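You operate a simulated robot arm through the tools that you are given. There is no shell and no other tool. Be economical: measure what you need, move in short steps, check, and stop when the job is done.

You are at the controls of a simulated two-armed robot. One attempt, no reset.

## Task
Take the lid off the grease jar and lay it down on the long bench.

Only the result counts: the job must be done as asked and must still hold three seconds after the hand-in. Knocking over, shifting, dropping, spilling or breaking anything else fails it. A push-on lid holds only when it is set on centred and level and pressed home; a screw cap is set on level and turned clockwise until tight.

## Robot
Two 7-joint arms with two-finger grippers on one trunk, on a base that drives. Base frame: it is fixed to the floor where the robot stands at the start and does not move with it; the origin is under the middle of the robot, x ahead of it, y to its left, z up; the surface under the hand at the start is at about z = 866. Units: mm, degrees, N and s.
The left shoulder is at the start at [78, 151, 988], the right one opposite. With the tool pointing down near the work surface each hand reaches from about 200 to 780 mm from the robot's upright axis, wherever it stands, measured 20 degrees to its own side. Payload 2.54 kg a hand.
The TCP of each hand is the grasp point between the finger pads, 30 mm short of the fingertips. In the tool frame z runs along the fingers and y along their closing line. Largest opening 116 mm; the body of the gripper starts 95 mm behind the TCP.
Orientation is that of the tool frame in the base frame, as [roll, pitch, yaw] about the fixed x, y, z axes, in that order (R = Rz(yaw) Ry(pitch) Rx(roll)). With the fingers straight down and closing along the base's y, the tool's x points along the base's -x, its y along +y and its z along -z.

## Interface
- The arms move only by the tool send_rows. It takes "left_increments", "right_increments" or both (then of equal length, played together; a hand with none holds still); each is a list of rows, each a list of 7 numbers: the shift along the tool's x, y, z in mm, then the turn, a rotation vector about the tool's x, y, z in degrees, then the opening, from 0 (shut) to 1 (fully open). In form: [[x, y, z, ax, ay, az, grip], ...]. A call has 1 to 12 rows; each row is the pose to reach, as a shift and turn from the pose commanded when the call began, along the tool's axes at that moment. Each row takes 0.2 s and may step no farther than 50 mm and 8.6 degrees from the row before; otherwise, or with a gripper value out of range, the whole call is refused. A pose out of reach is approached as far as the arm can. The call stops where the force on the tool passes 40 N (or 10 N more than at its start, if that is more) or the arm is blocked; 0.2 s more then pass. Each finger travels about 72 mm/s and halts on what it meets, pressing with about 43 N; the grip force reading is that of the motor and also rises with nothing between the fingers. The clock runs only during rows and for 0.2 s after the last one: add rows that repeat a pose to give the fingers time. It gives the time, the measured TCP pose, the force on the tool (base axes), the opening and the grip force at its end, in the units of the frame above (readings bear some noise), with the torque about the TCP (base axes, N m) and any sound that the robot's microphone picked up, and new pictures: "views" is both (left out), scene, wrist or none (wrist: the cameras of the hands that moved).
- Cameras (640 x 400 px; columns grow to the right, rows downward): "scene" is now at [147.5, 6.5, 1156.6]; the picture's right is [0.00, -1.00, 0.00], its down [-0.22, -0.00, -0.97] and it looks along [0.97, 0.00, -0.22] (base axes); focal length 214 px, centre (320, 200). "left" rides on the left gripper at [69, 15, -122] in its tool frame; the picture's right is [-0.21, 0.98, 0.00], its down [-0.83, -0.18, -0.53] and it looks along [-0.52, -0.11, 0.85] (tool axes); focal length 251 px, centre (320, 200). "right" rides on the right gripper at [69, -15, -122] in its tool frame; the picture's right is [0.21, 0.98, 0.00], its down [-0.83, 0.18, -0.53] and it looks along [-0.52, 0.11, 0.85] (tool axes); focal length 251 px, centre (320, 200).
- lift_body(by): slides the trunk up (or, below 0, down) by that many mm; the arms and the scene camera ride with it, the base frame stays. It gives what a move gives, with no picture.
- roll_base(legs): drives the robot by 1 to 6 legs, each [ahead, left, turn to the left] in mm, mm and degrees, along the robot's own axes; the way and the turn of a leg run together, so that a leg with both is an arc; at most 1500 mm and 180 degrees a leg. The arms and the cameras ride along, it lands a little off, and it stops where it bumps. It gives what a move gives, and a new picture of the scene camera.
- pan_tilt(pan, tilt): turns the head with the scene camera to pan (to the left, within 80 degrees either way) and tilt (down, from -29 to 69), counted from straight ahead of the robot. It gives what a move gives, and a new picture of the scene camera.
- locate(camera, pixels): for up to 12 pixels [column, row] of the newest picture of that camera ("zoom" is the newest enlarged one), the place [x, y, z] in the base frame of the surface seen there, good to about 2 mm, but the place of the scene camera against the robot may be out by one fixed shift of up to 25 mm in any direction. No time passes.
- zoom(camera, box): a new picture of the part [left, top, right, bottom] of that camera's present view, enlarged. No time passes.
- sign_off(): hands the job in; it is judged then, once.

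Keep the steps short. Do not move on a guess: measure, check each grasp and each placing, and mend mistakes. In all there are 80 turns and 260 pictures (those below and enlarged ones count). Leave the grippers open and the arms clear of the work at the hand-in unless told otherwise, and finish with a single line.

The tools are called after "Emit:" as name(argument=value, ...) on one line, values as JSON. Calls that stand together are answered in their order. send_rows: Moves the arms, as the interface text tells. Its arguments: {"type":"object","properties":{"left_increments":{"type":"array"},"right_increments":{"type":"array"},"views":{"type":"string","enum":["both","scene","wrist","none"]}},"required":[]} The other tools are called the same way: lift_body (by) slides the trunk up or down; roll_base (legs) drives the base; pan_tilt (pan, tilt) turns the head that bears the scene camera; locate (camera, pixels) gives the place of the surface under pixels of a picture; zoom (camera, box) takes an enlarged picture of a part of a camera's view; sign_off () hands the job in.

At the start:

```text
time_s: 0.0
left_eef_pos: [446.2, 182.0, 1186.4]
left_tcp_rot: [180.0, 0.0, -180.0]
left_force: [-0.5, 0.4, -0.2]
left_ft_torque: [0.01, 0.0, 0.02]
left_grip_width: 115.9
left_gripper_force: 0.1
right_eef_pos: [368.4, -173.4, 1138.2]
right_tcp_rot: [-180.0, 0.1, -180.0]
right_force: [-0.2, -0.2, 0.4]
right_ft_torque: [-0.02, -0.01, 0.03]
right_grip_width: 116.0
right_gripper_force: 0.1
trunk travel left (down, up): [-225.0, 64.0]
robot x, y, heading: [-2.9, -1.6, 0.2]
head pan, tilt: [0.2, 12.9]
```

scene: 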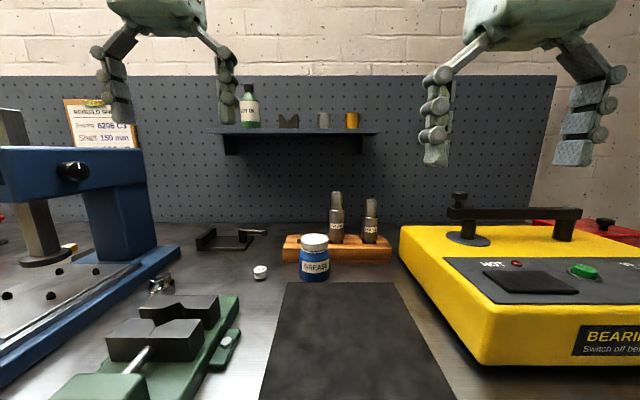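
right: 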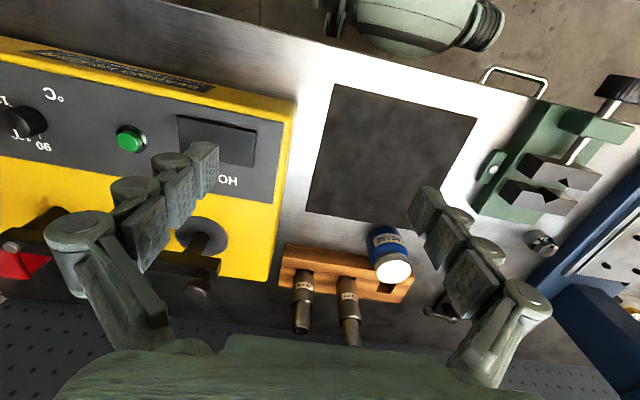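
left: 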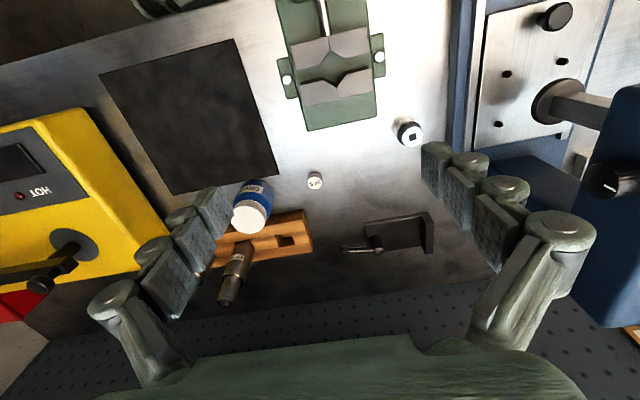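

The grease jar is at scene (314,258), with a white lid. I'll enlarge it and measure the lid and jar in the scene and left wrist pictures.

Emit:
zoom(camera="scene", box=[250, 180, 410, 290])

Emit:
zoom(camera="left", box=[190, 150, 330, 260])

Emit:
locate(camera="left", pixels=[[248, 220], [236, 220], [262, 220], [248, 210], [249, 230], [315, 181], [300, 200], [340, 215], [215, 170], [236, 268], [300, 228]])

Emit:
locate(camera="right", pixels=[[393, 268], [381, 268], [405, 268], [393, 280], [386, 240], [345, 225], [415, 275]])

Emit:
locate(camera="scene", pixels=[[314, 239], [314, 246], [314, 265], [302, 241], [327, 241], [336, 200], [370, 205], [260, 268]])

```text
3.64 times, centred on (330, 235) of scene
```

zoom: 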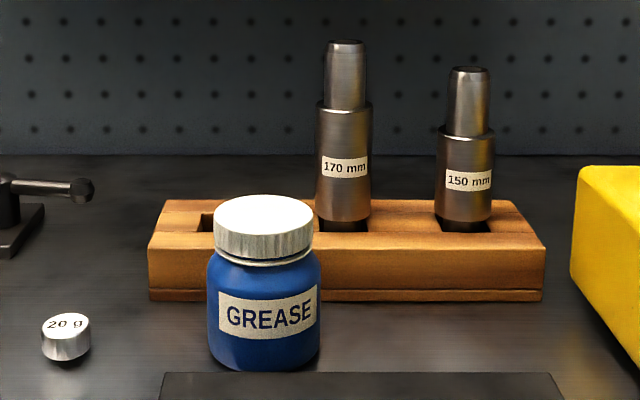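

```text
3.64 times, centred on (260, 205) of left
```

zoom: 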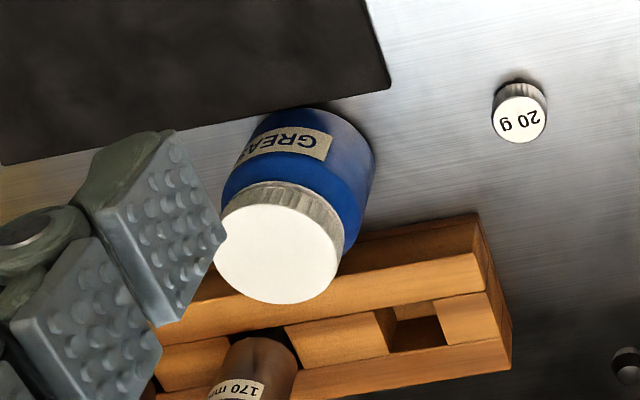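

```text
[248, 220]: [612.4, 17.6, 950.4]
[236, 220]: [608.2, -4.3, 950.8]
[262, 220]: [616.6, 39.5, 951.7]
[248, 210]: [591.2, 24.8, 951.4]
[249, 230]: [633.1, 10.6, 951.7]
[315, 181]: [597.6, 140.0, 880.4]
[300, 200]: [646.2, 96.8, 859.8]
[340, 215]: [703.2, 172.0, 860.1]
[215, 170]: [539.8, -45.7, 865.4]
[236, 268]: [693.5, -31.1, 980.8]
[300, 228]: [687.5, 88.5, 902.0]
```

```text
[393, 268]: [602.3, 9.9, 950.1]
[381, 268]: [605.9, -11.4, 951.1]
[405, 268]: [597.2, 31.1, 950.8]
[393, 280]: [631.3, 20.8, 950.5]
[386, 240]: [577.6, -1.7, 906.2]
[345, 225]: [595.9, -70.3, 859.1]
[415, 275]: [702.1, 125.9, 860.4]
```

```text
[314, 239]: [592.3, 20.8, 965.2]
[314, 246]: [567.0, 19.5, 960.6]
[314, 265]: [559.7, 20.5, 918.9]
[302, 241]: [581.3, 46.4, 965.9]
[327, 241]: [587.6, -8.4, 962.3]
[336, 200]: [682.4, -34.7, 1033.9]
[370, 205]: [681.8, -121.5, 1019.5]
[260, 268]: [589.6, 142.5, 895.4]
```

The lid top is at about (609, 14, 951), some 55 mm across and ribbed, and the bench is at z≈860. It may be screwed on, so I'll hold the jar body with the left hand, coming in from the front tilted 40°, and work the lid with the right. First I'll bring the left hand to a stand-off in front of the jar.

Emit:
send_rows(left_increments=[[-10, -28, 29, 0, -6.67, 0, 1], [-21, -56, 58, 0, -13.33, 0, 1], [-31, -84, 87, 0, -20, 0, 1], [-41, -112, 116, 0, -26.67, 0, 1], [-52, -140, 145, 0, -33.33, 0, 1], [-62, -168, 174, 0, -40, 0, 1], [-62, -168, 174, 0, -40, 0, 1]])

```text
time_s: 1.6
left_eef_pos: [511.4, 12.7, 1009.7]
left_tcp_rot: [-179.9, 40.1, -179.9]
left_force: [0.2, 0.5, 0.1]
left_ft_torque: [0.0, 0.01, 0.02]
left_grip_width: 116.0
left_gripper_force: 0.1
right_eef_pos: [368.9, -172.9, 1137.7]
right_tcp_rot: [-180.0, 0.0, 180.0]
right_force: [-0.4, 0.4, -0.5]
right_ft_torque: [0.0, 0.01, 0.01]
right_grip_width: 116.0
right_gripper_force: 0.1
trunk travel left (down, up): [-225.0, 64.0]
robot x, y, heading: [2.5, 2.4, 0.1]
head pan, tilt: [0.2, 12.9]
```

scene: 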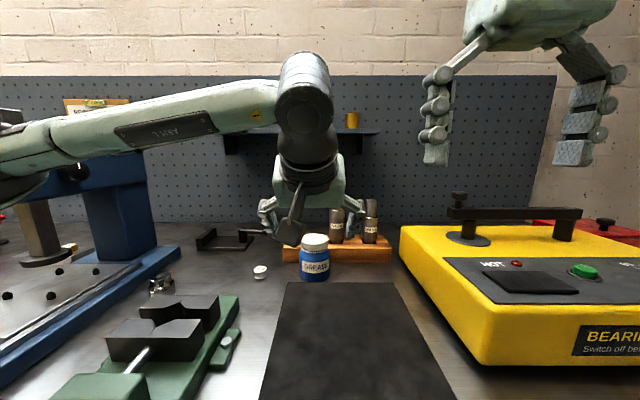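
left: 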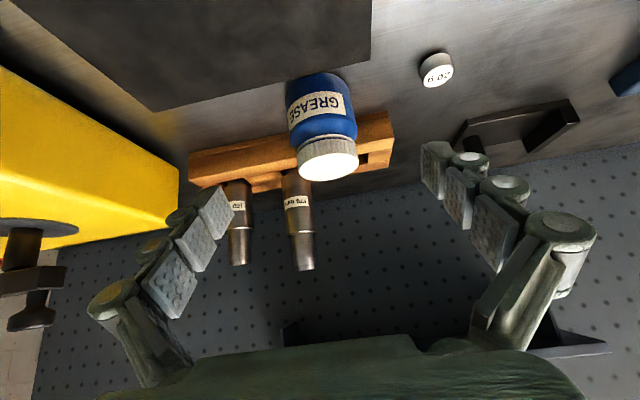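

The left hand is posed as planned and the jar is in clear view. I'll measure its sides, the lid edges and the rack front.

Emit:
zoom(camera="left", box=[260, 60, 400, 200])

Emit:
locate(camera="left", pixels=[[290, 105], [322, 105], [350, 105], [322, 80], [322, 130], [327, 143], [327, 150], [302, 165], [330, 165], [355, 165], [327, 178], [375, 120]])

```text
2.86 times, centred on (330, 130) of left
```

zoom: 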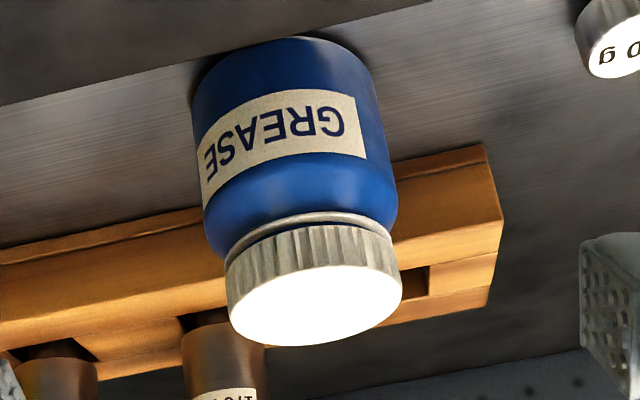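

```text
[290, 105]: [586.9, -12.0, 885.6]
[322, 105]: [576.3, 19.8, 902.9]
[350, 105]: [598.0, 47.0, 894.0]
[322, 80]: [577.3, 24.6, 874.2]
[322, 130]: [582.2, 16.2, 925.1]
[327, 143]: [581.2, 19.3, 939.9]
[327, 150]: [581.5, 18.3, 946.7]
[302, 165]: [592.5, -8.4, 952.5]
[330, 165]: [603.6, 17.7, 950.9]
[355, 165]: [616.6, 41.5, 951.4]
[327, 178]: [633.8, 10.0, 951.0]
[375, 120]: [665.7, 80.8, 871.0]
```

The jar body axis is at about (608, 17) with radius ≈32, the lid spans z≈931–951, and the rack front is at x≈655. I'll advance the left hand 146 mm along its fingers, open, to put the TCP at about (604, 17, 897).

Emit:
send_rows(left_increments=[[0, 4, 30, 0, 0, 0, 1], [1, 4, 60, 0, 0, 0, 1], [1, 4, 90, 0, 0, 0, 1], [1, 4, 115, 0, 0, 0, 1], [1, 4, 135, 0, 0, 0, 1], [1, 4, 145, 0, 0, 0, 1], [1, 4, 145, 0, 0, 0, 1]])

```text
time_s: 3.2
left_eef_pos: [600.8, 17.9, 899.2]
left_tcp_rot: [-180.0, 39.9, -180.0]
left_force: [0.5, 0.1, 0.8]
left_ft_torque: [0.03, -0.04, 0.01]
left_grip_width: 116.1
left_gripper_force: 0.1
right_eef_pos: [368.5, -173.2, 1138.1]
right_tcp_rot: [180.0, 0.1, 180.0]
right_force: [-0.5, -0.1, -0.6]
right_ft_torque: [0.0, -0.01, -0.01]
right_grip_width: 116.2
right_gripper_force: 0.1
trunk travel left (down, up): [-225.0, 64.0]
robot x, y, heading: [-3.1, 1.2, -0.1]
head pan, tilt: [0.2, 12.9]
```

scene: 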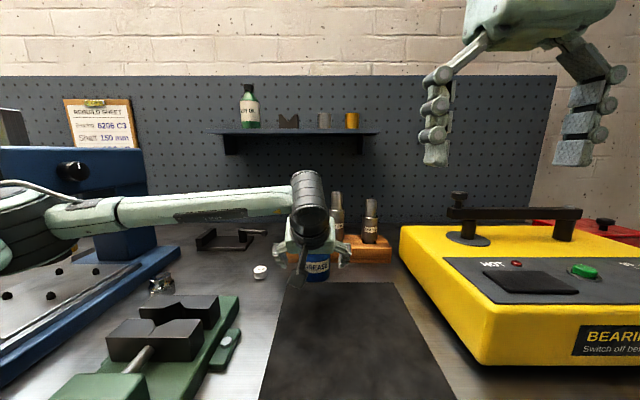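
left: 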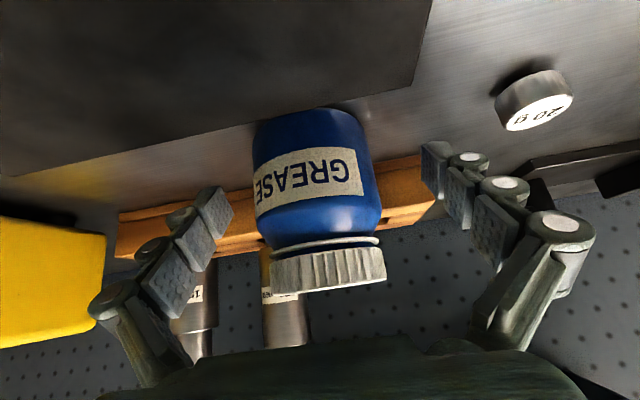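

The left hand is around the jar. I'll check how well it is centred before closing.

Emit:
locate(camera="left", pixels=[[256, 170], [258, 190], [310, 200], [368, 160], [374, 180], [272, 270], [383, 262], [217, 215], [437, 170], [330, 270]])

```text
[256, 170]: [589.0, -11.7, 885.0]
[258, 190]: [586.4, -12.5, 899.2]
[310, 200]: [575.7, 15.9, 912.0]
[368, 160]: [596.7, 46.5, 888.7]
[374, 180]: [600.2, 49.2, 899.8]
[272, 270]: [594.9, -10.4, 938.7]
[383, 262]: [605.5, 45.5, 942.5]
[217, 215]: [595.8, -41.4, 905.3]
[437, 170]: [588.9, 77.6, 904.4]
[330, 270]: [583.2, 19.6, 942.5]
```

The jar centre is y≈17.5 and the hand is at 17.9, so it is centred. I'll close the left hand gently.

Emit:
send_rows(left_increments=[[0, 0, 0, 0, 0, 0, 0.7], [0, 0, 0, 0, 0, 0, 0.6], [0, 0, 0, 0, 0, 0, 0.55], [0, 0, 0, 0, 0, 0, 0.5], [0, 0, 0, 0, 0, 0, 0.4], [0, 0, 0, 0, 0, 0, 0.2], [0, 0, 0, 0, 0, 0, 0], [0, 0, 0, 0, 0, 0, 0]], views="wrist")

```text
time_s: 5.0
left_eef_pos: [600.2, 17.7, 899.8]
left_tcp_rot: [180.0, 40.1, 180.0]
left_force: [-0.3, -2.8, 2.6]
left_ft_torque: [-0.04, -0.06, -0.03]
left_grip_width: 69.3
left_gripper_force: 43.6
right_eef_pos: [368.6, -173.9, 1138.1]
right_tcp_rot: [-180.0, 0.0, -180.0]
right_force: [-0.6, 0.1, -0.5]
right_ft_torque: [-0.01, -0.02, 0.02]
right_grip_width: 115.9
right_gripper_force: 0.2
trunk travel left (down, up): [-225.0, 64.0]
robot x, y, heading: [0.2, -2.1, 0.3]
head pan, tilt: [0.2, 12.9]
```

left: 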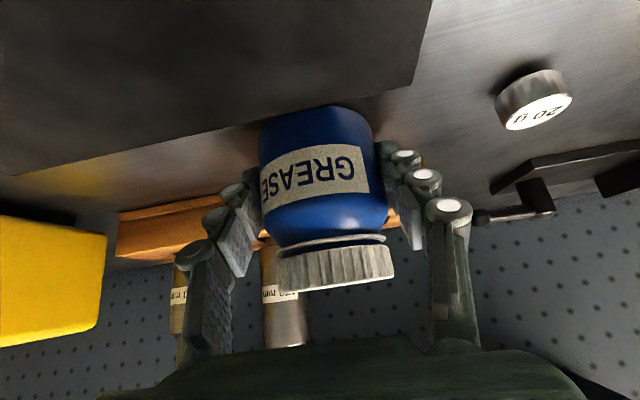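

The jar is gripped at 69 mm with 43 N. I'll re-measure the lid now, as it may have shifted a little.

Emit:
locate(camera="left", pixels=[[279, 268], [394, 265], [335, 255], [335, 280], [280, 285], [335, 240]])

Emit:
locate(camera="scene", pixels=[[317, 262]])

Emit:
send_rows(right_increments=[[-20, 20, -25, 0, 0, 0, 1], [-45, 45, -40, 0, 0, 0, 1], [-75, 70, -40, 0, 0, 0, 1], [-105, 95, -40, 0, 0, 0, 1], [-130, 120, -40, 0, 0, 0, 1], [-130, 120, -40, 0, 0, 0, 1]])

```text
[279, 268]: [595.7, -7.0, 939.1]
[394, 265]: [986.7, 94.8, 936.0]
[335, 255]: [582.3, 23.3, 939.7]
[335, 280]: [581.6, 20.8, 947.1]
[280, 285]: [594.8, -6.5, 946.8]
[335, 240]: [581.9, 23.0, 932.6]
```

```text
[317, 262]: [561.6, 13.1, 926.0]
```

```text
time_s: 6.4
left_eef_pos: [601.5, 17.6, 901.0]
left_tcp_rot: [-179.9, 40.0, -180.0]
left_force: [-0.4, -0.2, 3.4]
left_ft_torque: [0.17, -0.01, 0.08]
left_grip_width: 69.2
left_gripper_force: 42.6
right_eef_pos: [497.7, -53.0, 1177.9]
right_tcp_rot: [-179.9, 0.0, 180.0]
right_force: [-0.2, -0.3, -0.4]
right_ft_torque: [-0.02, -0.06, -0.02]
right_grip_width: 116.1
right_gripper_force: 0.0
trunk travel left (down, up): [-225.0, 64.0]
robot x, y, heading: [-1.6, -0.9, -0.2]
head pan, tilt: [0.2, 12.9]
```

scene: 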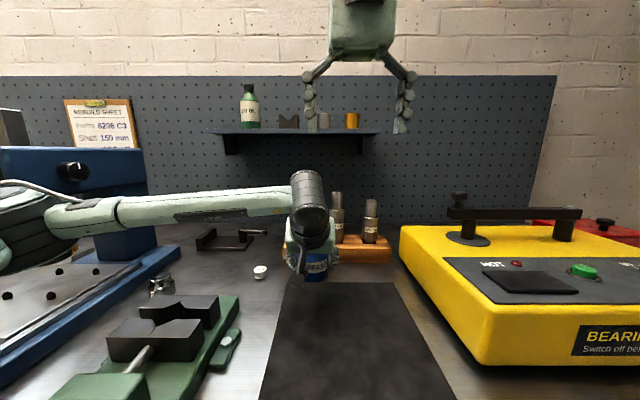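
right: 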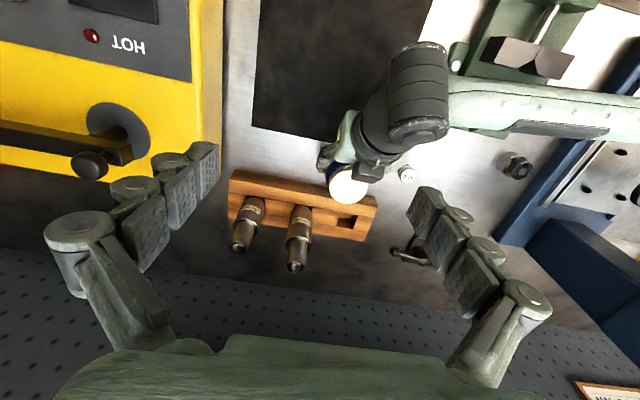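

I need to know how high the left wrist stands next to the lid, so the right hand and its camera will clear it.

Emit:
zoom(camera="right", box=[300, 30, 480, 220])

Emit:
locate(camera="right", pixels=[[420, 75], [420, 50], [400, 130], [435, 130], [375, 120], [375, 150], [370, 170], [345, 150], [348, 188], [332, 185], [363, 190], [348, 201]])

```text
2.11 times, centred on (390, 125) of right
```

zoom: 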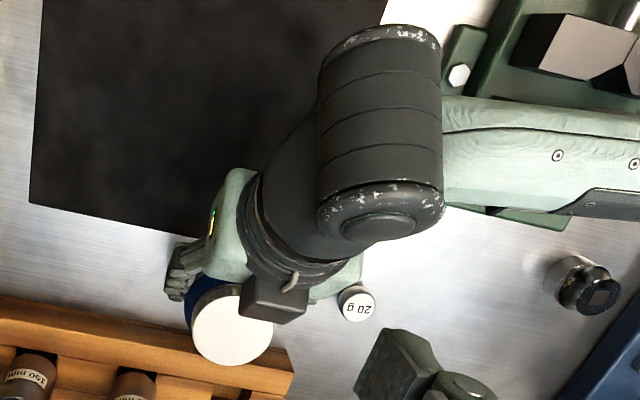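

```text
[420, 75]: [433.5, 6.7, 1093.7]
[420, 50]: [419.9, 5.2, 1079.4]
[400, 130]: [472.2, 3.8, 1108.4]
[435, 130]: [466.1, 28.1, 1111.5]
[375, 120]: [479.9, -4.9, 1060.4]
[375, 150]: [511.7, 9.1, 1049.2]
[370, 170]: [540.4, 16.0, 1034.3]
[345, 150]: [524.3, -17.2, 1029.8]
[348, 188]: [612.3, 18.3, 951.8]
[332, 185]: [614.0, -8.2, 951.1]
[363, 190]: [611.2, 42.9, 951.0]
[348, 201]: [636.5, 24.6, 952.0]
```

The lid top is clear at z≈951. The left wrist block tops out near (540, 16, 1034), and the right gripper's camera will ride at about z 1089, so it passes. I'll bring the right hand above the lid, high first.

Emit:
send_rows(right_increments=[[-35, 24, 10, 0, 0, 0, 1], [-75, 48, 30, 0, 0, 0, 1], [-111, 71, 60, 0, 0, 0, 1], [-111, 71, 95, 0, 0, 0, 1], [-111, 71, 123, 0, 0, 0, 1], [-111, 71, 123, 0, 0, 0, 1]])

```text
refused: row 2 steps farther than a row can; nothing moved
```

Emit:
send_rows(right_increments=[[-35, 24, 10, 0, 0, 0, 1], [-70, 46, 25, 0, 0, 0, 1], [-95, 60, 40, 0, 0, 0, 1], [-111, 71, 65, 0, 0, 0, 1], [-111, 71, 95, 0, 0, 0, 1], [-111, 71, 123, 0, 0, 0, 1], [-111, 71, 123, 0, 0, 0, 1]])

```text
time_s: 8.0
left_eef_pos: [600.1, 18.3, 900.5]
left_tcp_rot: [-180.0, 40.0, -179.9]
left_force: [-0.5, 0.7, 5.0]
left_ft_torque: [0.06, -0.03, -0.08]
left_grip_width: 69.0
left_gripper_force: 42.9
right_eef_pos: [609.8, 18.4, 1055.4]
right_tcp_rot: [180.0, 0.1, 179.9]
right_force: [-0.1, 0.1, -0.2]
right_ft_torque: [0.06, -0.03, -0.01]
right_grip_width: 116.1
right_gripper_force: 0.1
trunk travel left (down, up): [-225.0, 64.0]
robot x, y, heading: [-2.0, 0.3, -0.1]
head pan, tilt: [0.2, 12.9]
```

scene: 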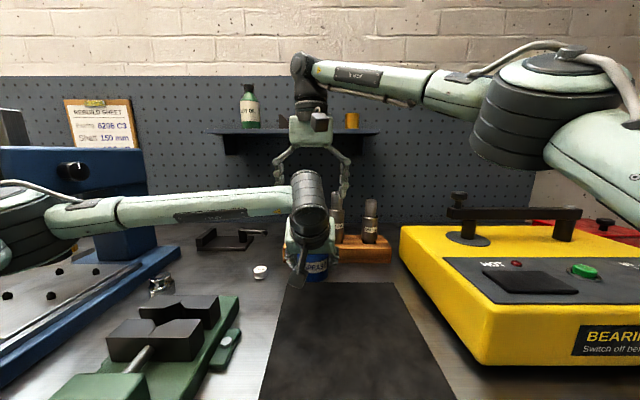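
right: 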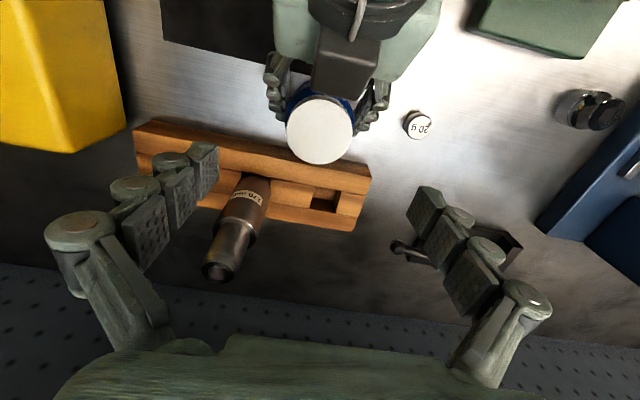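

The right hand is above the lid. I'll measure the lid rim and the left wrist's black block, to confirm clearance for the descent.

Emit:
zoom(camera="right", box=[250, 0, 430, 180])

Emit:
locate(camera="right", pixels=[[320, 130], [289, 125], [352, 132], [320, 161], [310, 97], [345, 50], [345, 75], [345, 93], [320, 60], [370, 60], [375, 15], [275, 75]])

Emit:
locate(camera="scene", pixels=[[320, 116], [320, 128], [310, 240], [312, 180], [300, 270]])

```text
2.22 times, centred on (340, 90) of right
```

zoom: 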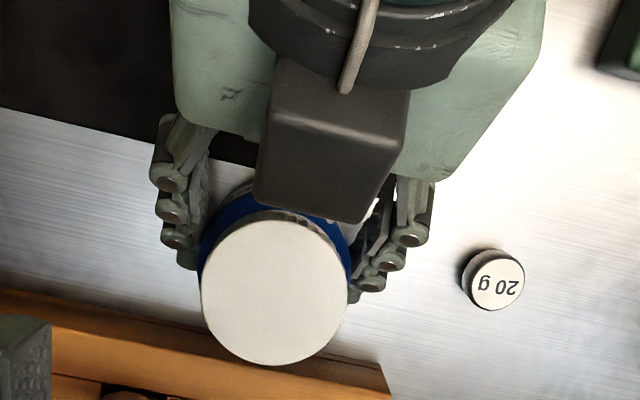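

```text
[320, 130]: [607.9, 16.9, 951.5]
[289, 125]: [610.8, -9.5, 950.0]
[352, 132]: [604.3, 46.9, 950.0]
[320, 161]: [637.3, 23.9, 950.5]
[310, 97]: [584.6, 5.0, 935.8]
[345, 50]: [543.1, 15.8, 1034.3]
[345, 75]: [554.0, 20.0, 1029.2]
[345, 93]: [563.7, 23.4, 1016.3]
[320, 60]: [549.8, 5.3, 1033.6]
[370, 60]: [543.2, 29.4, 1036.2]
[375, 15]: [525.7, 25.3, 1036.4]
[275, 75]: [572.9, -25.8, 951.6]
```

```text
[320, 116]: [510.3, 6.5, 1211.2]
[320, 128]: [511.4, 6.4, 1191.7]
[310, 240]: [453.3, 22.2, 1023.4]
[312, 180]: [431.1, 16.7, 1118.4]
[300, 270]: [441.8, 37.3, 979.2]
```

Lid centre is about (608.5, 18.7), radius ≈28.5, top z≈951. The left block's top is at 1036, so there is room. I'll pre-narrow the right fingers to ≈76 mm, turn the hand 18° clockwise (a start for a counter-clockwise twist) and descend so the tips reach z≈939.

Emit:
send_rows(right_increments=[[1, 0, 0, 0, 0, 6, 0.8], [1, 0, 10, 0, 0, 12, 0.66], [1, 0, 30, 0, 0, 18, 0.66], [1, 0, 50, 0, 0, 18, 0.66], [1, 0, 65, 0, 0, 18, 0.66], [1, 0, 78, 0, 0, 18, 0.66], [1, 0, 86, 0, 0, 18, 0.66], [1, 0, 86, 0, 0, 18, 0.66]])

```text
time_s: 9.8
left_eef_pos: [600.7, 17.8, 899.4]
left_tcp_rot: [179.9, 40.0, -180.0]
left_force: [2.0, 1.8, 4.8]
left_ft_torque: [0.13, -0.12, -0.04]
left_grip_width: 69.1
left_gripper_force: 42.7
right_eef_pos: [609.2, 16.5, 968.6]
right_tcp_rot: [-180.0, 0.0, 161.9]
right_force: [-0.7, 0.2, -0.1]
right_ft_torque: [0.0, -0.01, 0.02]
right_grip_width: 76.8
right_gripper_force: 0.1
trunk travel left (down, up): [-225.0, 64.0]
robot x, y, heading: [0.5, 0.2, -0.0]
head pan, tilt: [0.2, 12.9]
```

scene: 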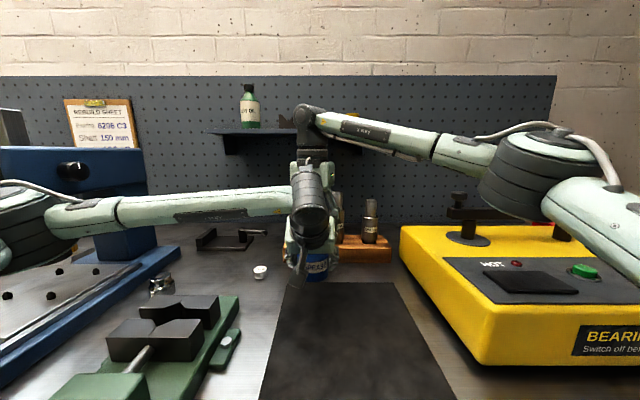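
right: 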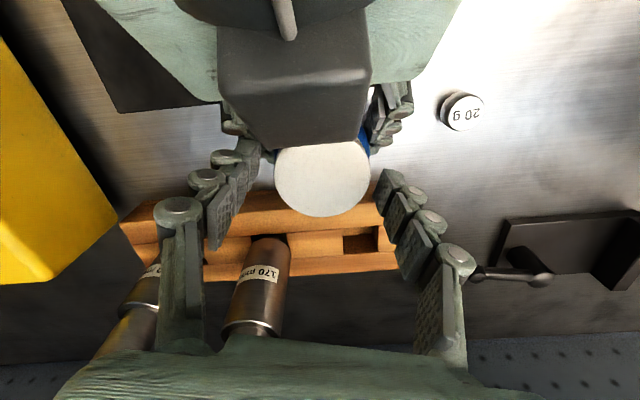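

No contact yet. I'll check the centring of the lid between the right fingertips.

Emit:
locate(camera="right", pixels=[[322, 180], [276, 183], [368, 183], [325, 214], [250, 145], [385, 175], [360, 150], [280, 160]])

Emit:
zoom(camera="right", box=[200, 80, 440, 240])

```text
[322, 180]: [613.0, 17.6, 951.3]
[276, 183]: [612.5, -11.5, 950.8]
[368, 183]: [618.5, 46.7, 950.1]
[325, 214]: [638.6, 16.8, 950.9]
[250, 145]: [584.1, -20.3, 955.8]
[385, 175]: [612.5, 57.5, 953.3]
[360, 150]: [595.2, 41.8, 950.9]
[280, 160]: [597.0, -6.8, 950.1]
```

```text
2.50 times, centred on (320, 160) of right
```

zoom: 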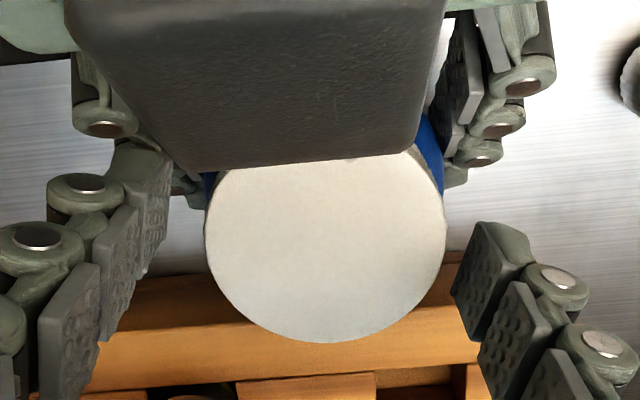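

The lid centre is about (609.6, 17.9) and the TCP is at (609.2, 16.5). I'll shift 1.2 mm and close on the lid.

Emit:
send_rows(right_increments=[[0, 1.2, 0, 0, 0, 0, 0.66], [0, 1.2, 0, 0, 0, 0, 0.58], [0, 1.2, 0, 0, 0, 0, 0.52], [0, 1.2, 0, 0, 0, 0, 0.45], [0, 1.2, 0, 0, 0, 0, 0.3], [0, 1.2, 0, 0, 0, 0, 0], [0, 1.2, 0, 0, 0, 0, 0]], views="wrist")

```text
time_s: 11.4
left_eef_pos: [600.5, 17.9, 901.0]
left_tcp_rot: [180.0, 40.0, -180.0]
left_force: [1.7, 0.9, 5.5]
left_ft_torque: [0.17, -0.12, -0.07]
left_grip_width: 69.0
left_gripper_force: 43.1
right_eef_pos: [610.5, 19.2, 971.0]
right_tcp_rot: [179.9, 0.0, 162.0]
right_force: [-0.6, 0.7, 2.1]
right_ft_torque: [0.02, 0.03, 0.0]
right_grip_width: 58.1
right_gripper_force: 43.2
trunk travel left (down, up): [-225.0, 64.0]
robot x, y, heading: [2.7, -1.6, 0.0]
head pan, tilt: [0.2, 12.9]
```

right: 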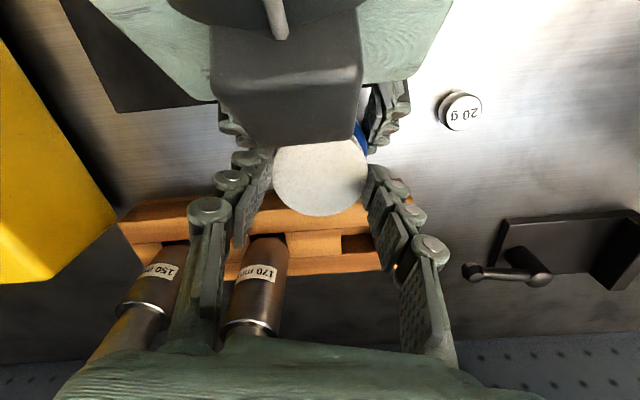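

The lid is gripped at 58.1 mm. I'll twist counter-clockwise 36° in small rows and watch the torque and sound.

Emit:
send_rows(right_increments=[[0, 0, 0, 0, 0, -6, 0], [0, 0, 0, 0, 0, -12, 0], [0, 0, 0, 0, 0, -18, 0], [0, 0, 0, 0, 0, -24, 0], [0, 0, 0, 0, 0, -30, 0], [0, 0, 0, 0, 0, -36, 0], [0, 0, 0, 0, 0, -36, 0]], views="wrist")

```text
time_s: 13.0
left_eef_pos: [601.2, 18.3, 899.1]
left_tcp_rot: [179.9, 40.1, 179.9]
left_force: [-1.6, 7.9, 3.4]
left_ft_torque: [-0.74, -0.35, 0.06]
left_grip_width: 69.1
left_gripper_force: 42.7
right_eef_pos: [608.8, 18.2, 971.1]
right_tcp_rot: [-179.9, 0.0, -162.1]
right_force: [4.1, -12.8, 5.7]
right_ft_torque: [-0.29, -0.05, 0.0]
right_grip_width: 57.9
right_gripper_force: 43.2
trunk travel left (down, up): [-225.0, 64.0]
robot x, y, heading: [-0.6, 1.1, -0.2]
head pan, tilt: [0.2, 12.9]
```

right: 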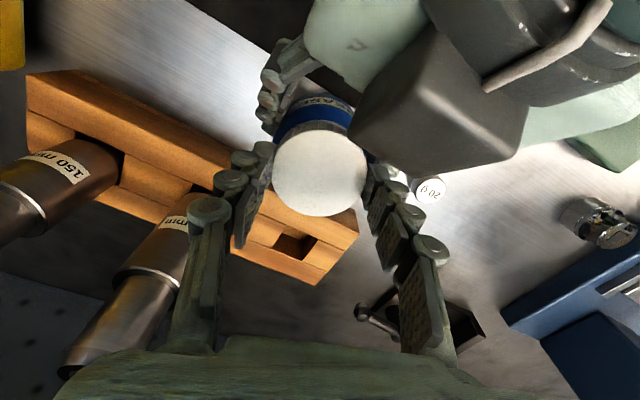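

It turned with no torque about z. I'll check in the left picture whether the jar's label stayed put and whether the lid rose.

Emit:
zoom(camera="left", box=[220, 80, 460, 330])

Emit:
locate(camera="right", pixels=[[320, 170], [325, 208], [310, 150]])

```text
1.60 times, centred on (340, 205) of left
```

zoom: 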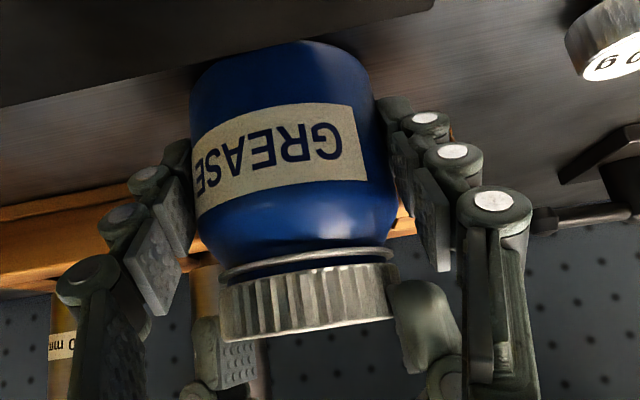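

```text
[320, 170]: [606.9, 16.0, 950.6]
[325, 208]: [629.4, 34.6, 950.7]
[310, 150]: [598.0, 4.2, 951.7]
```

The jar's label has not moved and the lid height is the same within noise. A gentle lift of up to 4 mm will tell whether it is a push-on lid or a thread.

Emit:
send_rows(right_increments=[[0, 0, -1, 0, 0, 0, 0], [0, 0, -2, 0, 0, 0, 0], [0, 0, -3, 0, 0, 0, 0], [0, 0, -4, 0, 0, 0, 0]], views="none")

```text
time_s: 14.0
left_eef_pos: [599.5, 18.6, 900.2]
left_tcp_rot: [-180.0, 40.0, -180.0]
left_force: [-10.3, 12.2, 11.8]
left_ft_torque: [-0.46, -0.39, 0.15]
left_grip_width: 69.2
left_gripper_force: 42.4
right_eef_pos: [608.7, 17.8, 971.5]
right_tcp_rot: [-179.8, -0.1, -162.0]
right_force: [10.0, -13.0, -14.8]
right_ft_torque: [-0.44, -0.44, -0.02]
right_grip_width: 57.7
right_gripper_force: 42.5
trunk travel left (down, up): [-225.0, 64.0]
robot x, y, heading: [-0.7, -0.8, -0.0]
head pan, tilt: [0.2, 12.9]
```

The lid holds at 15 N of pull. I'll pull a little further, up to about 35 N.

Emit:
send_rows(right_increments=[[0, 0, -1, 0, 0, 0, 0], [0, 0, -2, 0, 0, 0, 0], [0, 0, -3, 0, 0, 0, 0], [0, 0, -4, 0, 0, 0, 0]], views="wrist")

```text
time_s: 15.0
left_eef_pos: [601.5, 17.4, 902.6]
left_tcp_rot: [-180.0, 40.3, -179.9]
left_force: [-5.6, 13.1, 26.6]
left_ft_torque: [-0.38, -0.4, 0.1]
left_grip_width: 68.8
left_gripper_force: 42.8
right_eef_pos: [609.2, 18.2, 975.1]
right_tcp_rot: [-180.0, -0.2, -162.0]
right_force: [5.8, -12.5, -29.6]
right_ft_torque: [-0.51, -0.28, 0.0]
right_grip_width: 57.8
right_gripper_force: 42.9
trunk travel left (down, up): [-225.0, 64.0]
robot x, y, heading: [-0.4, -3.2, -0.0]
head pan, tilt: [0.2, 12.9]
```

right: 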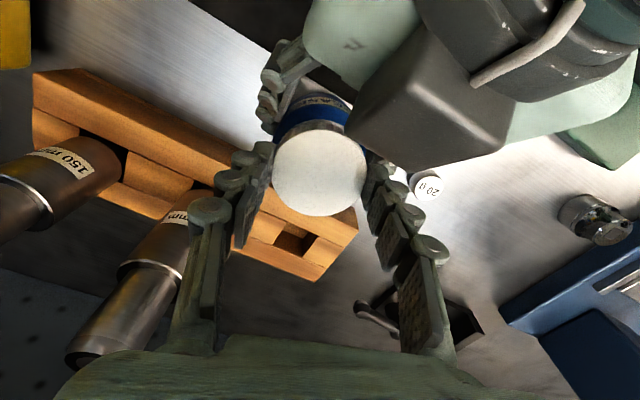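

Nothing gave at 30 N; both hands only rose about 2 mm together, so it is a thread. I'll lower back, release the lid, rewind the right hand 38° clockwise, and re-grip.

Emit:
send_rows(right_increments=[[0, 0, 4, 0, 0, 0, 0], [0, 0, 7, 0, 0, 0, 0], [0, 0, 7, 0, 0, 0, 0.64], [0, 0, 7, 0, 0, 0, 0.64], [0, 0, 7, 0, 0, 8, 0.64], [0, 0, 7, 0, 0, 16, 0.64], [0, 0, 7, 0, 0, 24, 0.64], [0, 0, 7, 0, 0, 32, 0.64], [0, 0, 7, 0, 0, 38, 0.64], [0, 0, 7, 0, 0, 38, 0.5], [0, 0, 7, 0, 0, 38, 0], [0, 0, 7, 0, 0, 38, 0]], views="wrist")

```text
time_s: 17.6
left_eef_pos: [599.8, 17.9, 900.2]
left_tcp_rot: [180.0, 39.9, -179.9]
left_force: [0.6, 1.0, -4.6]
left_ft_torque: [-0.06, 0.1, 0.01]
left_grip_width: 68.4
left_gripper_force: 43.3
right_eef_pos: [609.2, 19.0, 969.9]
right_tcp_rot: [180.0, 0.0, 160.0]
right_force: [-0.5, -2.2, 2.7]
right_ft_torque: [-0.08, 0.03, -0.01]
right_grip_width: 58.0
right_gripper_force: 42.9
trunk travel left (down, up): [-225.0, 64.0]
robot x, y, heading: [-1.5, 2.2, -0.1]
head pan, tilt: [0.2, 12.9]
```

right: 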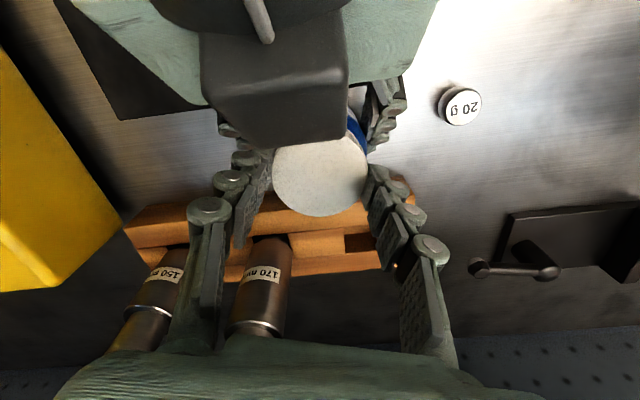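

Re-gripped and centred. I'll turn counter-clockwise another 40°, then a light 4 mm lift as a test.

Emit:
send_rows(right_increments=[[0, 0, 0, 0, 0, -7, 0], [0, 0, 0, 0, 0, -14, 0], [0, 0, 0, 0, 0, -21, 0], [0, 0, 0, 0, 0, -28, 0], [0, 0, 0, 0, 0, -35, 0], [0, 0, 0, 0, 0, -40, 0], [0, 0, 0, 0, 0, -40, 0], [0, 0, -2, 0, 0, -40, 0], [0, 0, -4, 0, 0, -40, 0]], views="wrist")

```text
time_s: 19.6
left_eef_pos: [599.8, 17.3, 900.5]
left_tcp_rot: [-180.0, 40.1, -179.9]
left_force: [-4.4, 6.7, -1.9]
left_ft_torque: [-0.18, 0.09, 0.1]
left_grip_width: 68.4
left_gripper_force: 42.9
right_eef_pos: [609.6, 17.6, 972.5]
right_tcp_rot: [-179.9, 0.0, -160.0]
right_force: [4.7, -7.5, -0.2]
right_ft_torque: [-0.32, -0.39, 0.0]
right_grip_width: 57.7
right_gripper_force: 43.4
trunk travel left (down, up): [-225.0, 64.0]
robot x, y, heading: [1.7, -1.0, -0.1]
head pan, tilt: [0.2, 12.9]
```

right: 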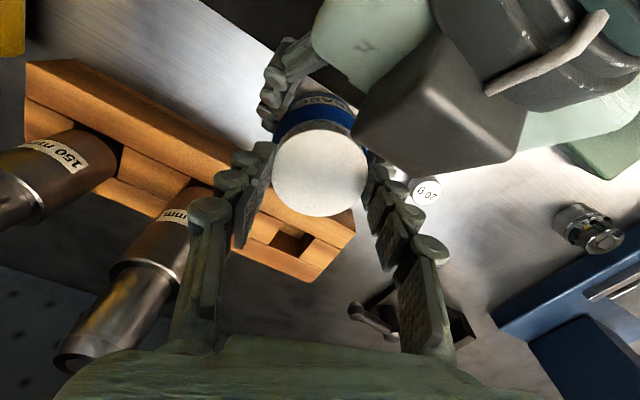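

The pull force is nearly zero and the TCP rose about 2.6 mm. I'll look at the lid from the side.

Emit:
zoom(camera="left", box=[220, 80, 460, 330])

Emit:
locate(camera="right", pixels=[[320, 170], [325, 208], [310, 150]])

```text
1.60 times, centred on (340, 205) of left
```

zoom: 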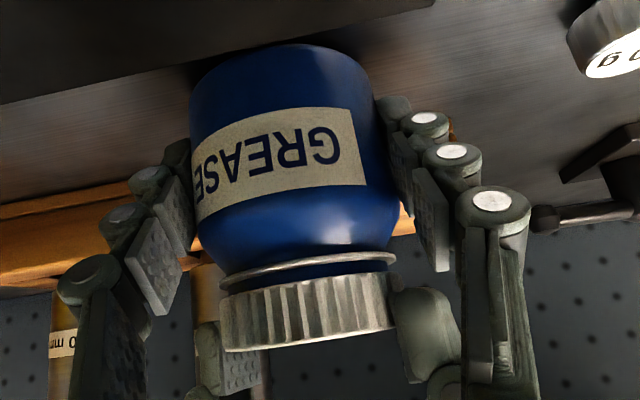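

```text
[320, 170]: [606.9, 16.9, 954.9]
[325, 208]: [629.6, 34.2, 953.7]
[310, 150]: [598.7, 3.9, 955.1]
```

The gap under the lid has widened (lid top now ≈954.5) with little force. I'll lift a few mm more in small steps to see whether it is free.

Emit:
send_rows(right_increments=[[0, 0, -1.5, 0, 0, 0, 0], [0, 0, -3, 0, 0, 0, 0], [0, 0, -4.5, 0, 0, 0, 0], [0, 0, -6, 0, 0, 0, 0]], views="none")

Emit:
zoom(camera="left", box=[220, 80, 460, 330])

```text
time_s: 20.6
left_eef_pos: [601.4, 16.7, 903.1]
left_tcp_rot: [-179.6, 40.5, -179.8]
left_force: [-9.0, 8.7, 31.3]
left_ft_torque: [-0.23, -0.46, 0.07]
left_grip_width: 68.4
left_gripper_force: 42.7
right_eef_pos: [610.6, 18.1, 978.2]
right_tcp_rot: [-179.9, -0.3, -160.1]
right_force: [8.8, -7.5, -33.1]
right_ft_torque: [-0.34, -0.42, 0.05]
right_grip_width: 58.0
right_gripper_force: 42.7
trunk travel left (down, up): [-225.0, 64.0]
robot x, y, heading: [-1.6, -2.2, -0.1]
head pan, tilt: [0.2, 12.9]
```

```text
1.60 times, centred on (340, 205) of left
```

zoom: 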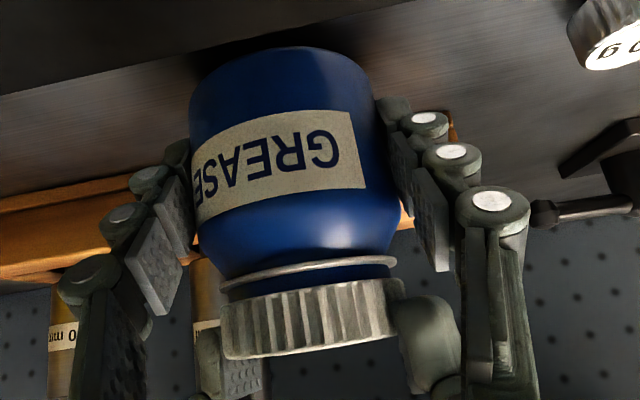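

Still threaded. I'll lower back 9 mm so the jar sits on the bench, release, rewind 40° and re-grip.

Emit:
send_rows(right_increments=[[0, 0, 5, 0, 0, 0, 0], [0, 0, 9, 0, 0, 0, 0], [0, 0, 9, 0, 0, 0, 0.64], [0, 0, 9, 0, 0, 0, 0.64], [0, 0, 9, 0, 0, 8, 0.64], [0, 0, 9, 0, 0, 16, 0.64], [0, 0, 9, 0, 0, 24, 0.64], [0, 0, 9, 0, 0, 32, 0.64], [0, 0, 9, 0, 0, 40, 0.64], [0, 0, 9, 0, 0, 40, 0.5], [0, 0, 9, 0, 0, 40, 0], [0, 0, 9, 0, 0, 40, 0]], views="wrist")

Emit:
zoom(camera="left", box=[220, 80, 460, 330])

```text
time_s: 23.2
left_eef_pos: [600.0, 18.0, 899.3]
left_tcp_rot: [-180.0, 39.9, 179.9]
left_force: [0.0, 4.5, -4.8]
left_ft_torque: [-0.14, -0.02, 0.05]
left_grip_width: 68.3
left_gripper_force: 42.8
right_eef_pos: [609.5, 18.8, 972.1]
right_tcp_rot: [179.9, 0.0, 159.9]
right_force: [-0.6, -3.7, 1.1]
right_ft_torque: [-0.16, -0.02, -0.01]
right_grip_width: 57.9
right_gripper_force: 42.9
trunk travel left (down, up): [-225.0, 64.0]
robot x, y, heading: [2.3, -0.7, -0.2]
head pan, tilt: [0.2, 12.9]
```

right: 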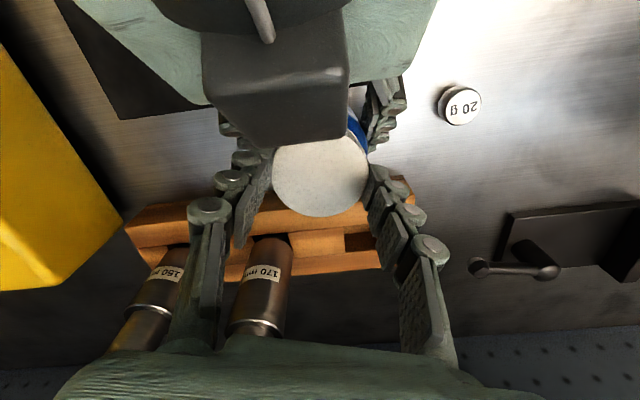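

```text
1.60 times, centred on (340, 205) of left
```

zoom: 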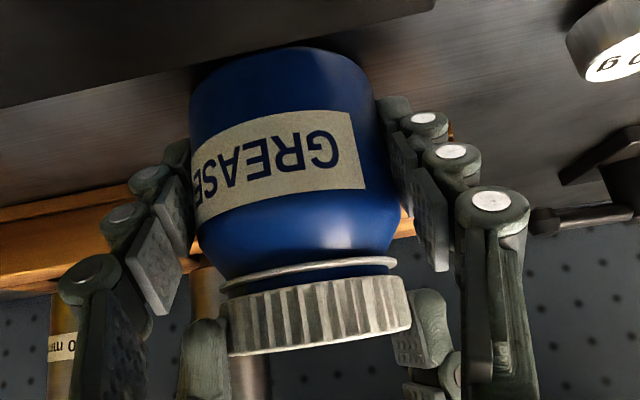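

The lid is clearly climbing off its collar. I'll turn another 40° now, with a slight rise.

Emit:
send_rows(right_increments=[[0, 0, 0, 0, 0, -8, 0], [0, 0, 0, 0, 0, -16, 0], [0, 0, -0.3, 0, 0, -24, 0], [0, 0, -0.6, 0, 0, -32, 0], [0, 0, -0.8, 0, 0, -40, 0], [0, 0, -0.8, 0, 0, -40, 0.6], [0, 0, -0.8, 0, 0, -32, 0.6], [0, 0, -0.8, 0, 0, -24, 0.6], [0, 0, -0.8, 0, 0, -16, 0.6], [0, 0, -0.8, 0, 0, -8, 0.6], [0, 0, -0.8, 0, 0, 0, 0.6], [0, 0, -0.8, 0, 0, 0, 0]], views="none")

Emit:
zoom(camera="left", box=[220, 80, 460, 330])

```text
time_s: 25.8
left_eef_pos: [599.8, 17.5, 899.5]
left_tcp_rot: [180.0, 40.0, -179.9]
left_force: [1.5, 2.0, -5.3]
left_ft_torque: [-0.04, 0.06, 0.01]
left_grip_width: 68.3
left_gripper_force: 42.8
right_eef_pos: [609.8, 18.7, 972.1]
right_tcp_rot: [-179.9, 0.0, 159.9]
right_force: [-1.1, -1.9, 0.9]
right_ft_torque: [-0.06, 0.07, 0.02]
right_grip_width: 58.5
right_gripper_force: 34.8
trunk travel left (down, up): [-225.0, 64.0]
robot x, y, heading: [2.7, -1.3, -0.2]
head pan, tilt: [0.2, 12.9]
```

```text
1.60 times, centred on (340, 205) of left
```

zoom: 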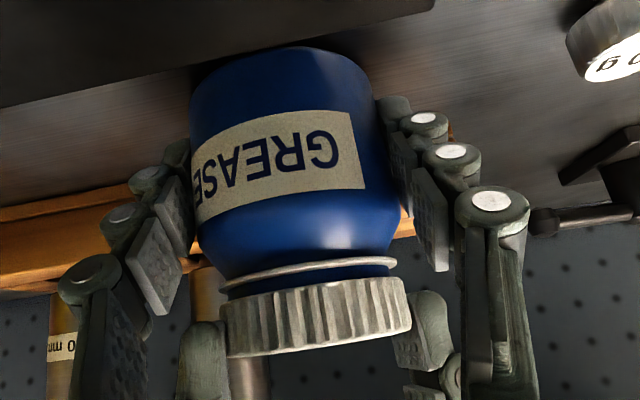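

The view hardly changed with that turn. I'll measure the gap exactly: lid rim, collar and label heights.

Emit:
locate(camera="zoom", pixels=[[310, 348], [310, 335], [310, 320], [310, 300], [310, 285], [310, 277], [310, 265], [310, 250], [290, 115], [290, 60]])

Emit:
zoom(camera="left", box=[290, 225, 390, 310])

```text
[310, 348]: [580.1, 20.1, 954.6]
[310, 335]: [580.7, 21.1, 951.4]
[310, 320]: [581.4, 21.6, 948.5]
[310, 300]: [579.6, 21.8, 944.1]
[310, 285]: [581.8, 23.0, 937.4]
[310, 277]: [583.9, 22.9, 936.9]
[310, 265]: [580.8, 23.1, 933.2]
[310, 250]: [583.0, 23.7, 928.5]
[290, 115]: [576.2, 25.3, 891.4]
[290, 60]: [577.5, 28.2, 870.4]
```

```text
4.71 times, centred on (340, 268) of left
```

zoom: 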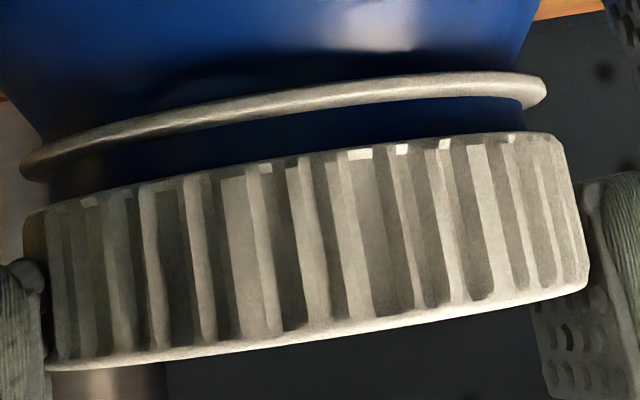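

The gap is now ≈3 mm. I'll turn 40° again and compare this same close-up.

Emit:
send_rows(right_increments=[[0, 0, 0, 0, 0, 0, 0], [0, 0, 0, 0, 0, -8, 0], [0, 0, 0, 0, 0, -16, 0], [0, 0, -0.3, 0, 0, -24, 0], [0, 0, -0.6, 0, 0, -32, 0], [0, 0, -0.8, 0, 0, -40, 0], [0, 0, -0.8, 0, 0, -40, 0]], views="none")

Emit:
zoom(camera="left", box=[290, 225, 390, 310])

```text
time_s: 27.4
left_eef_pos: [601.7, 18.1, 898.5]
left_tcp_rot: [-180.0, 40.0, -179.9]
left_force: [2.5, 7.0, -6.4]
left_ft_torque: [-0.22, 0.21, 0.07]
left_grip_width: 68.5
left_gripper_force: 43.1
right_eef_pos: [608.3, 18.8, 972.5]
right_tcp_rot: [180.0, -0.1, -159.9]
right_force: [-2.9, -7.9, 3.1]
right_ft_torque: [-0.42, 0.17, 0.01]
right_grip_width: 57.4
right_gripper_force: 42.9
trunk travel left (down, up): [-225.0, 64.0]
robot x, y, heading: [0.1, -0.7, -0.0]
head pan, tilt: [0.2, 12.9]
```

```text
4.71 times, centred on (340, 268) of left
```

zoom: 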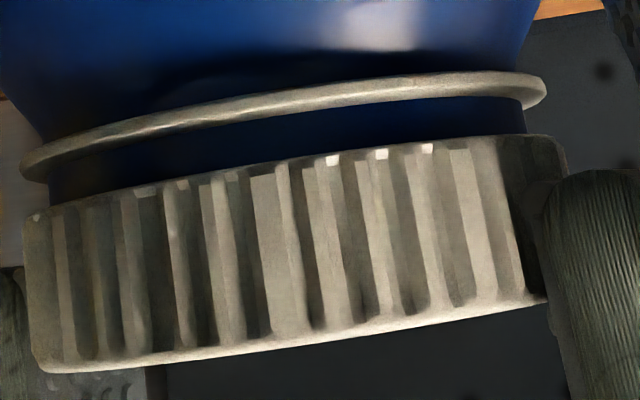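

The turn changed the gap only slightly. I'll test a light lift again and compare.

Emit:
send_rows(right_increments=[[0, 0, -1.5, 0, 0, 0, 0], [0, 0, -3, 0, 0, 0, 0], [0, 0, -4.5, 0, 0, 0, 0], [0, 0, -4.5, 0, 0, 0, 0]], views="none")

Emit:
zoom(camera="left", box=[290, 225, 390, 310])

```text
time_s: 28.4
left_eef_pos: [601.8, 18.5, 902.0]
left_tcp_rot: [-179.9, 40.1, -179.9]
left_force: [-5.3, 8.7, 14.7]
left_ft_torque: [-0.31, -0.31, 0.06]
left_grip_width: 68.2
left_gripper_force: 43.5
right_eef_pos: [609.2, 17.4, 975.9]
right_tcp_rot: [-179.9, -0.1, -160.2]
right_force: [5.2, -9.2, -17.2]
right_ft_torque: [-0.33, -0.23, -0.02]
right_grip_width: 57.1
right_gripper_force: 43.1
trunk travel left (down, up): [-225.0, 64.0]
robot x, y, heading: [4.1, -3.8, 0.2]
head pan, tilt: [0.2, 12.9]
```

```text
4.71 times, centred on (340, 268) of left
```

zoom: 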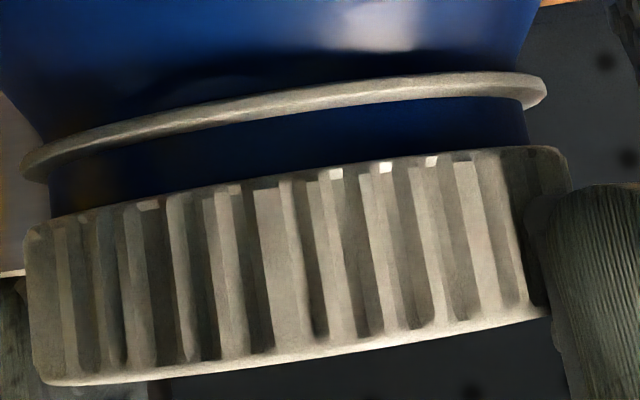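

The lid does ride up when pulled (gap ≈4 mm), with thread slack. I'll continue: release, rewind 40°, re-grip and turn 40°.

Emit:
send_rows(right_increments=[[0, 0, 4, 0, 0, 0, 0.6], [0, 0, 4, 0, 0, 8, 0.6], [0, 0, 4, 0, 0, 16, 0.6], [0, 0, 4, 0, 0, 24, 0.6], [0, 0, 4, 0, 0, 32, 0.6], [0, 0, 4, 0, 0, 40, 0], [0, 0, 4, 0, 0, 40, 0], [0, 0, 3, 0, 0, 32, 0], [0, 0, 2, 0, 0, 24, 0], [0, 0, 1, 0, 0, 16, 0], [0, 0, 0, 0, 0, 8, 0], [0, 0, 0, 0, 0, 0, 0]], views="none")

Emit:
zoom(camera="left", box=[290, 225, 390, 310])

```text
time_s: 31.0
left_eef_pos: [600.6, 17.8, 901.6]
left_tcp_rot: [180.0, 40.1, -180.0]
left_force: [-0.7, 6.3, 8.0]
left_ft_torque: [-0.07, -0.09, 0.04]
left_grip_width: 68.1
left_gripper_force: 43.0
right_eef_pos: [609.0, 20.1, 976.3]
right_tcp_rot: [180.0, -0.1, -159.9]
right_force: [0.3, -6.2, -9.5]
right_ft_torque: [-0.42, 0.0, 0.01]
right_grip_width: 57.9
right_gripper_force: 42.6
trunk travel left (down, up): [-225.0, 64.0]
robot x, y, heading: [-0.5, -3.2, -0.1]
head pan, tilt: [0.2, 12.9]
```

```text
4.71 times, centred on (340, 268) of left
```

zoom: 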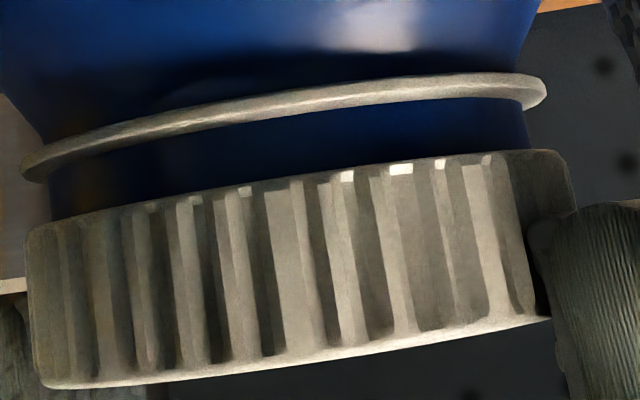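

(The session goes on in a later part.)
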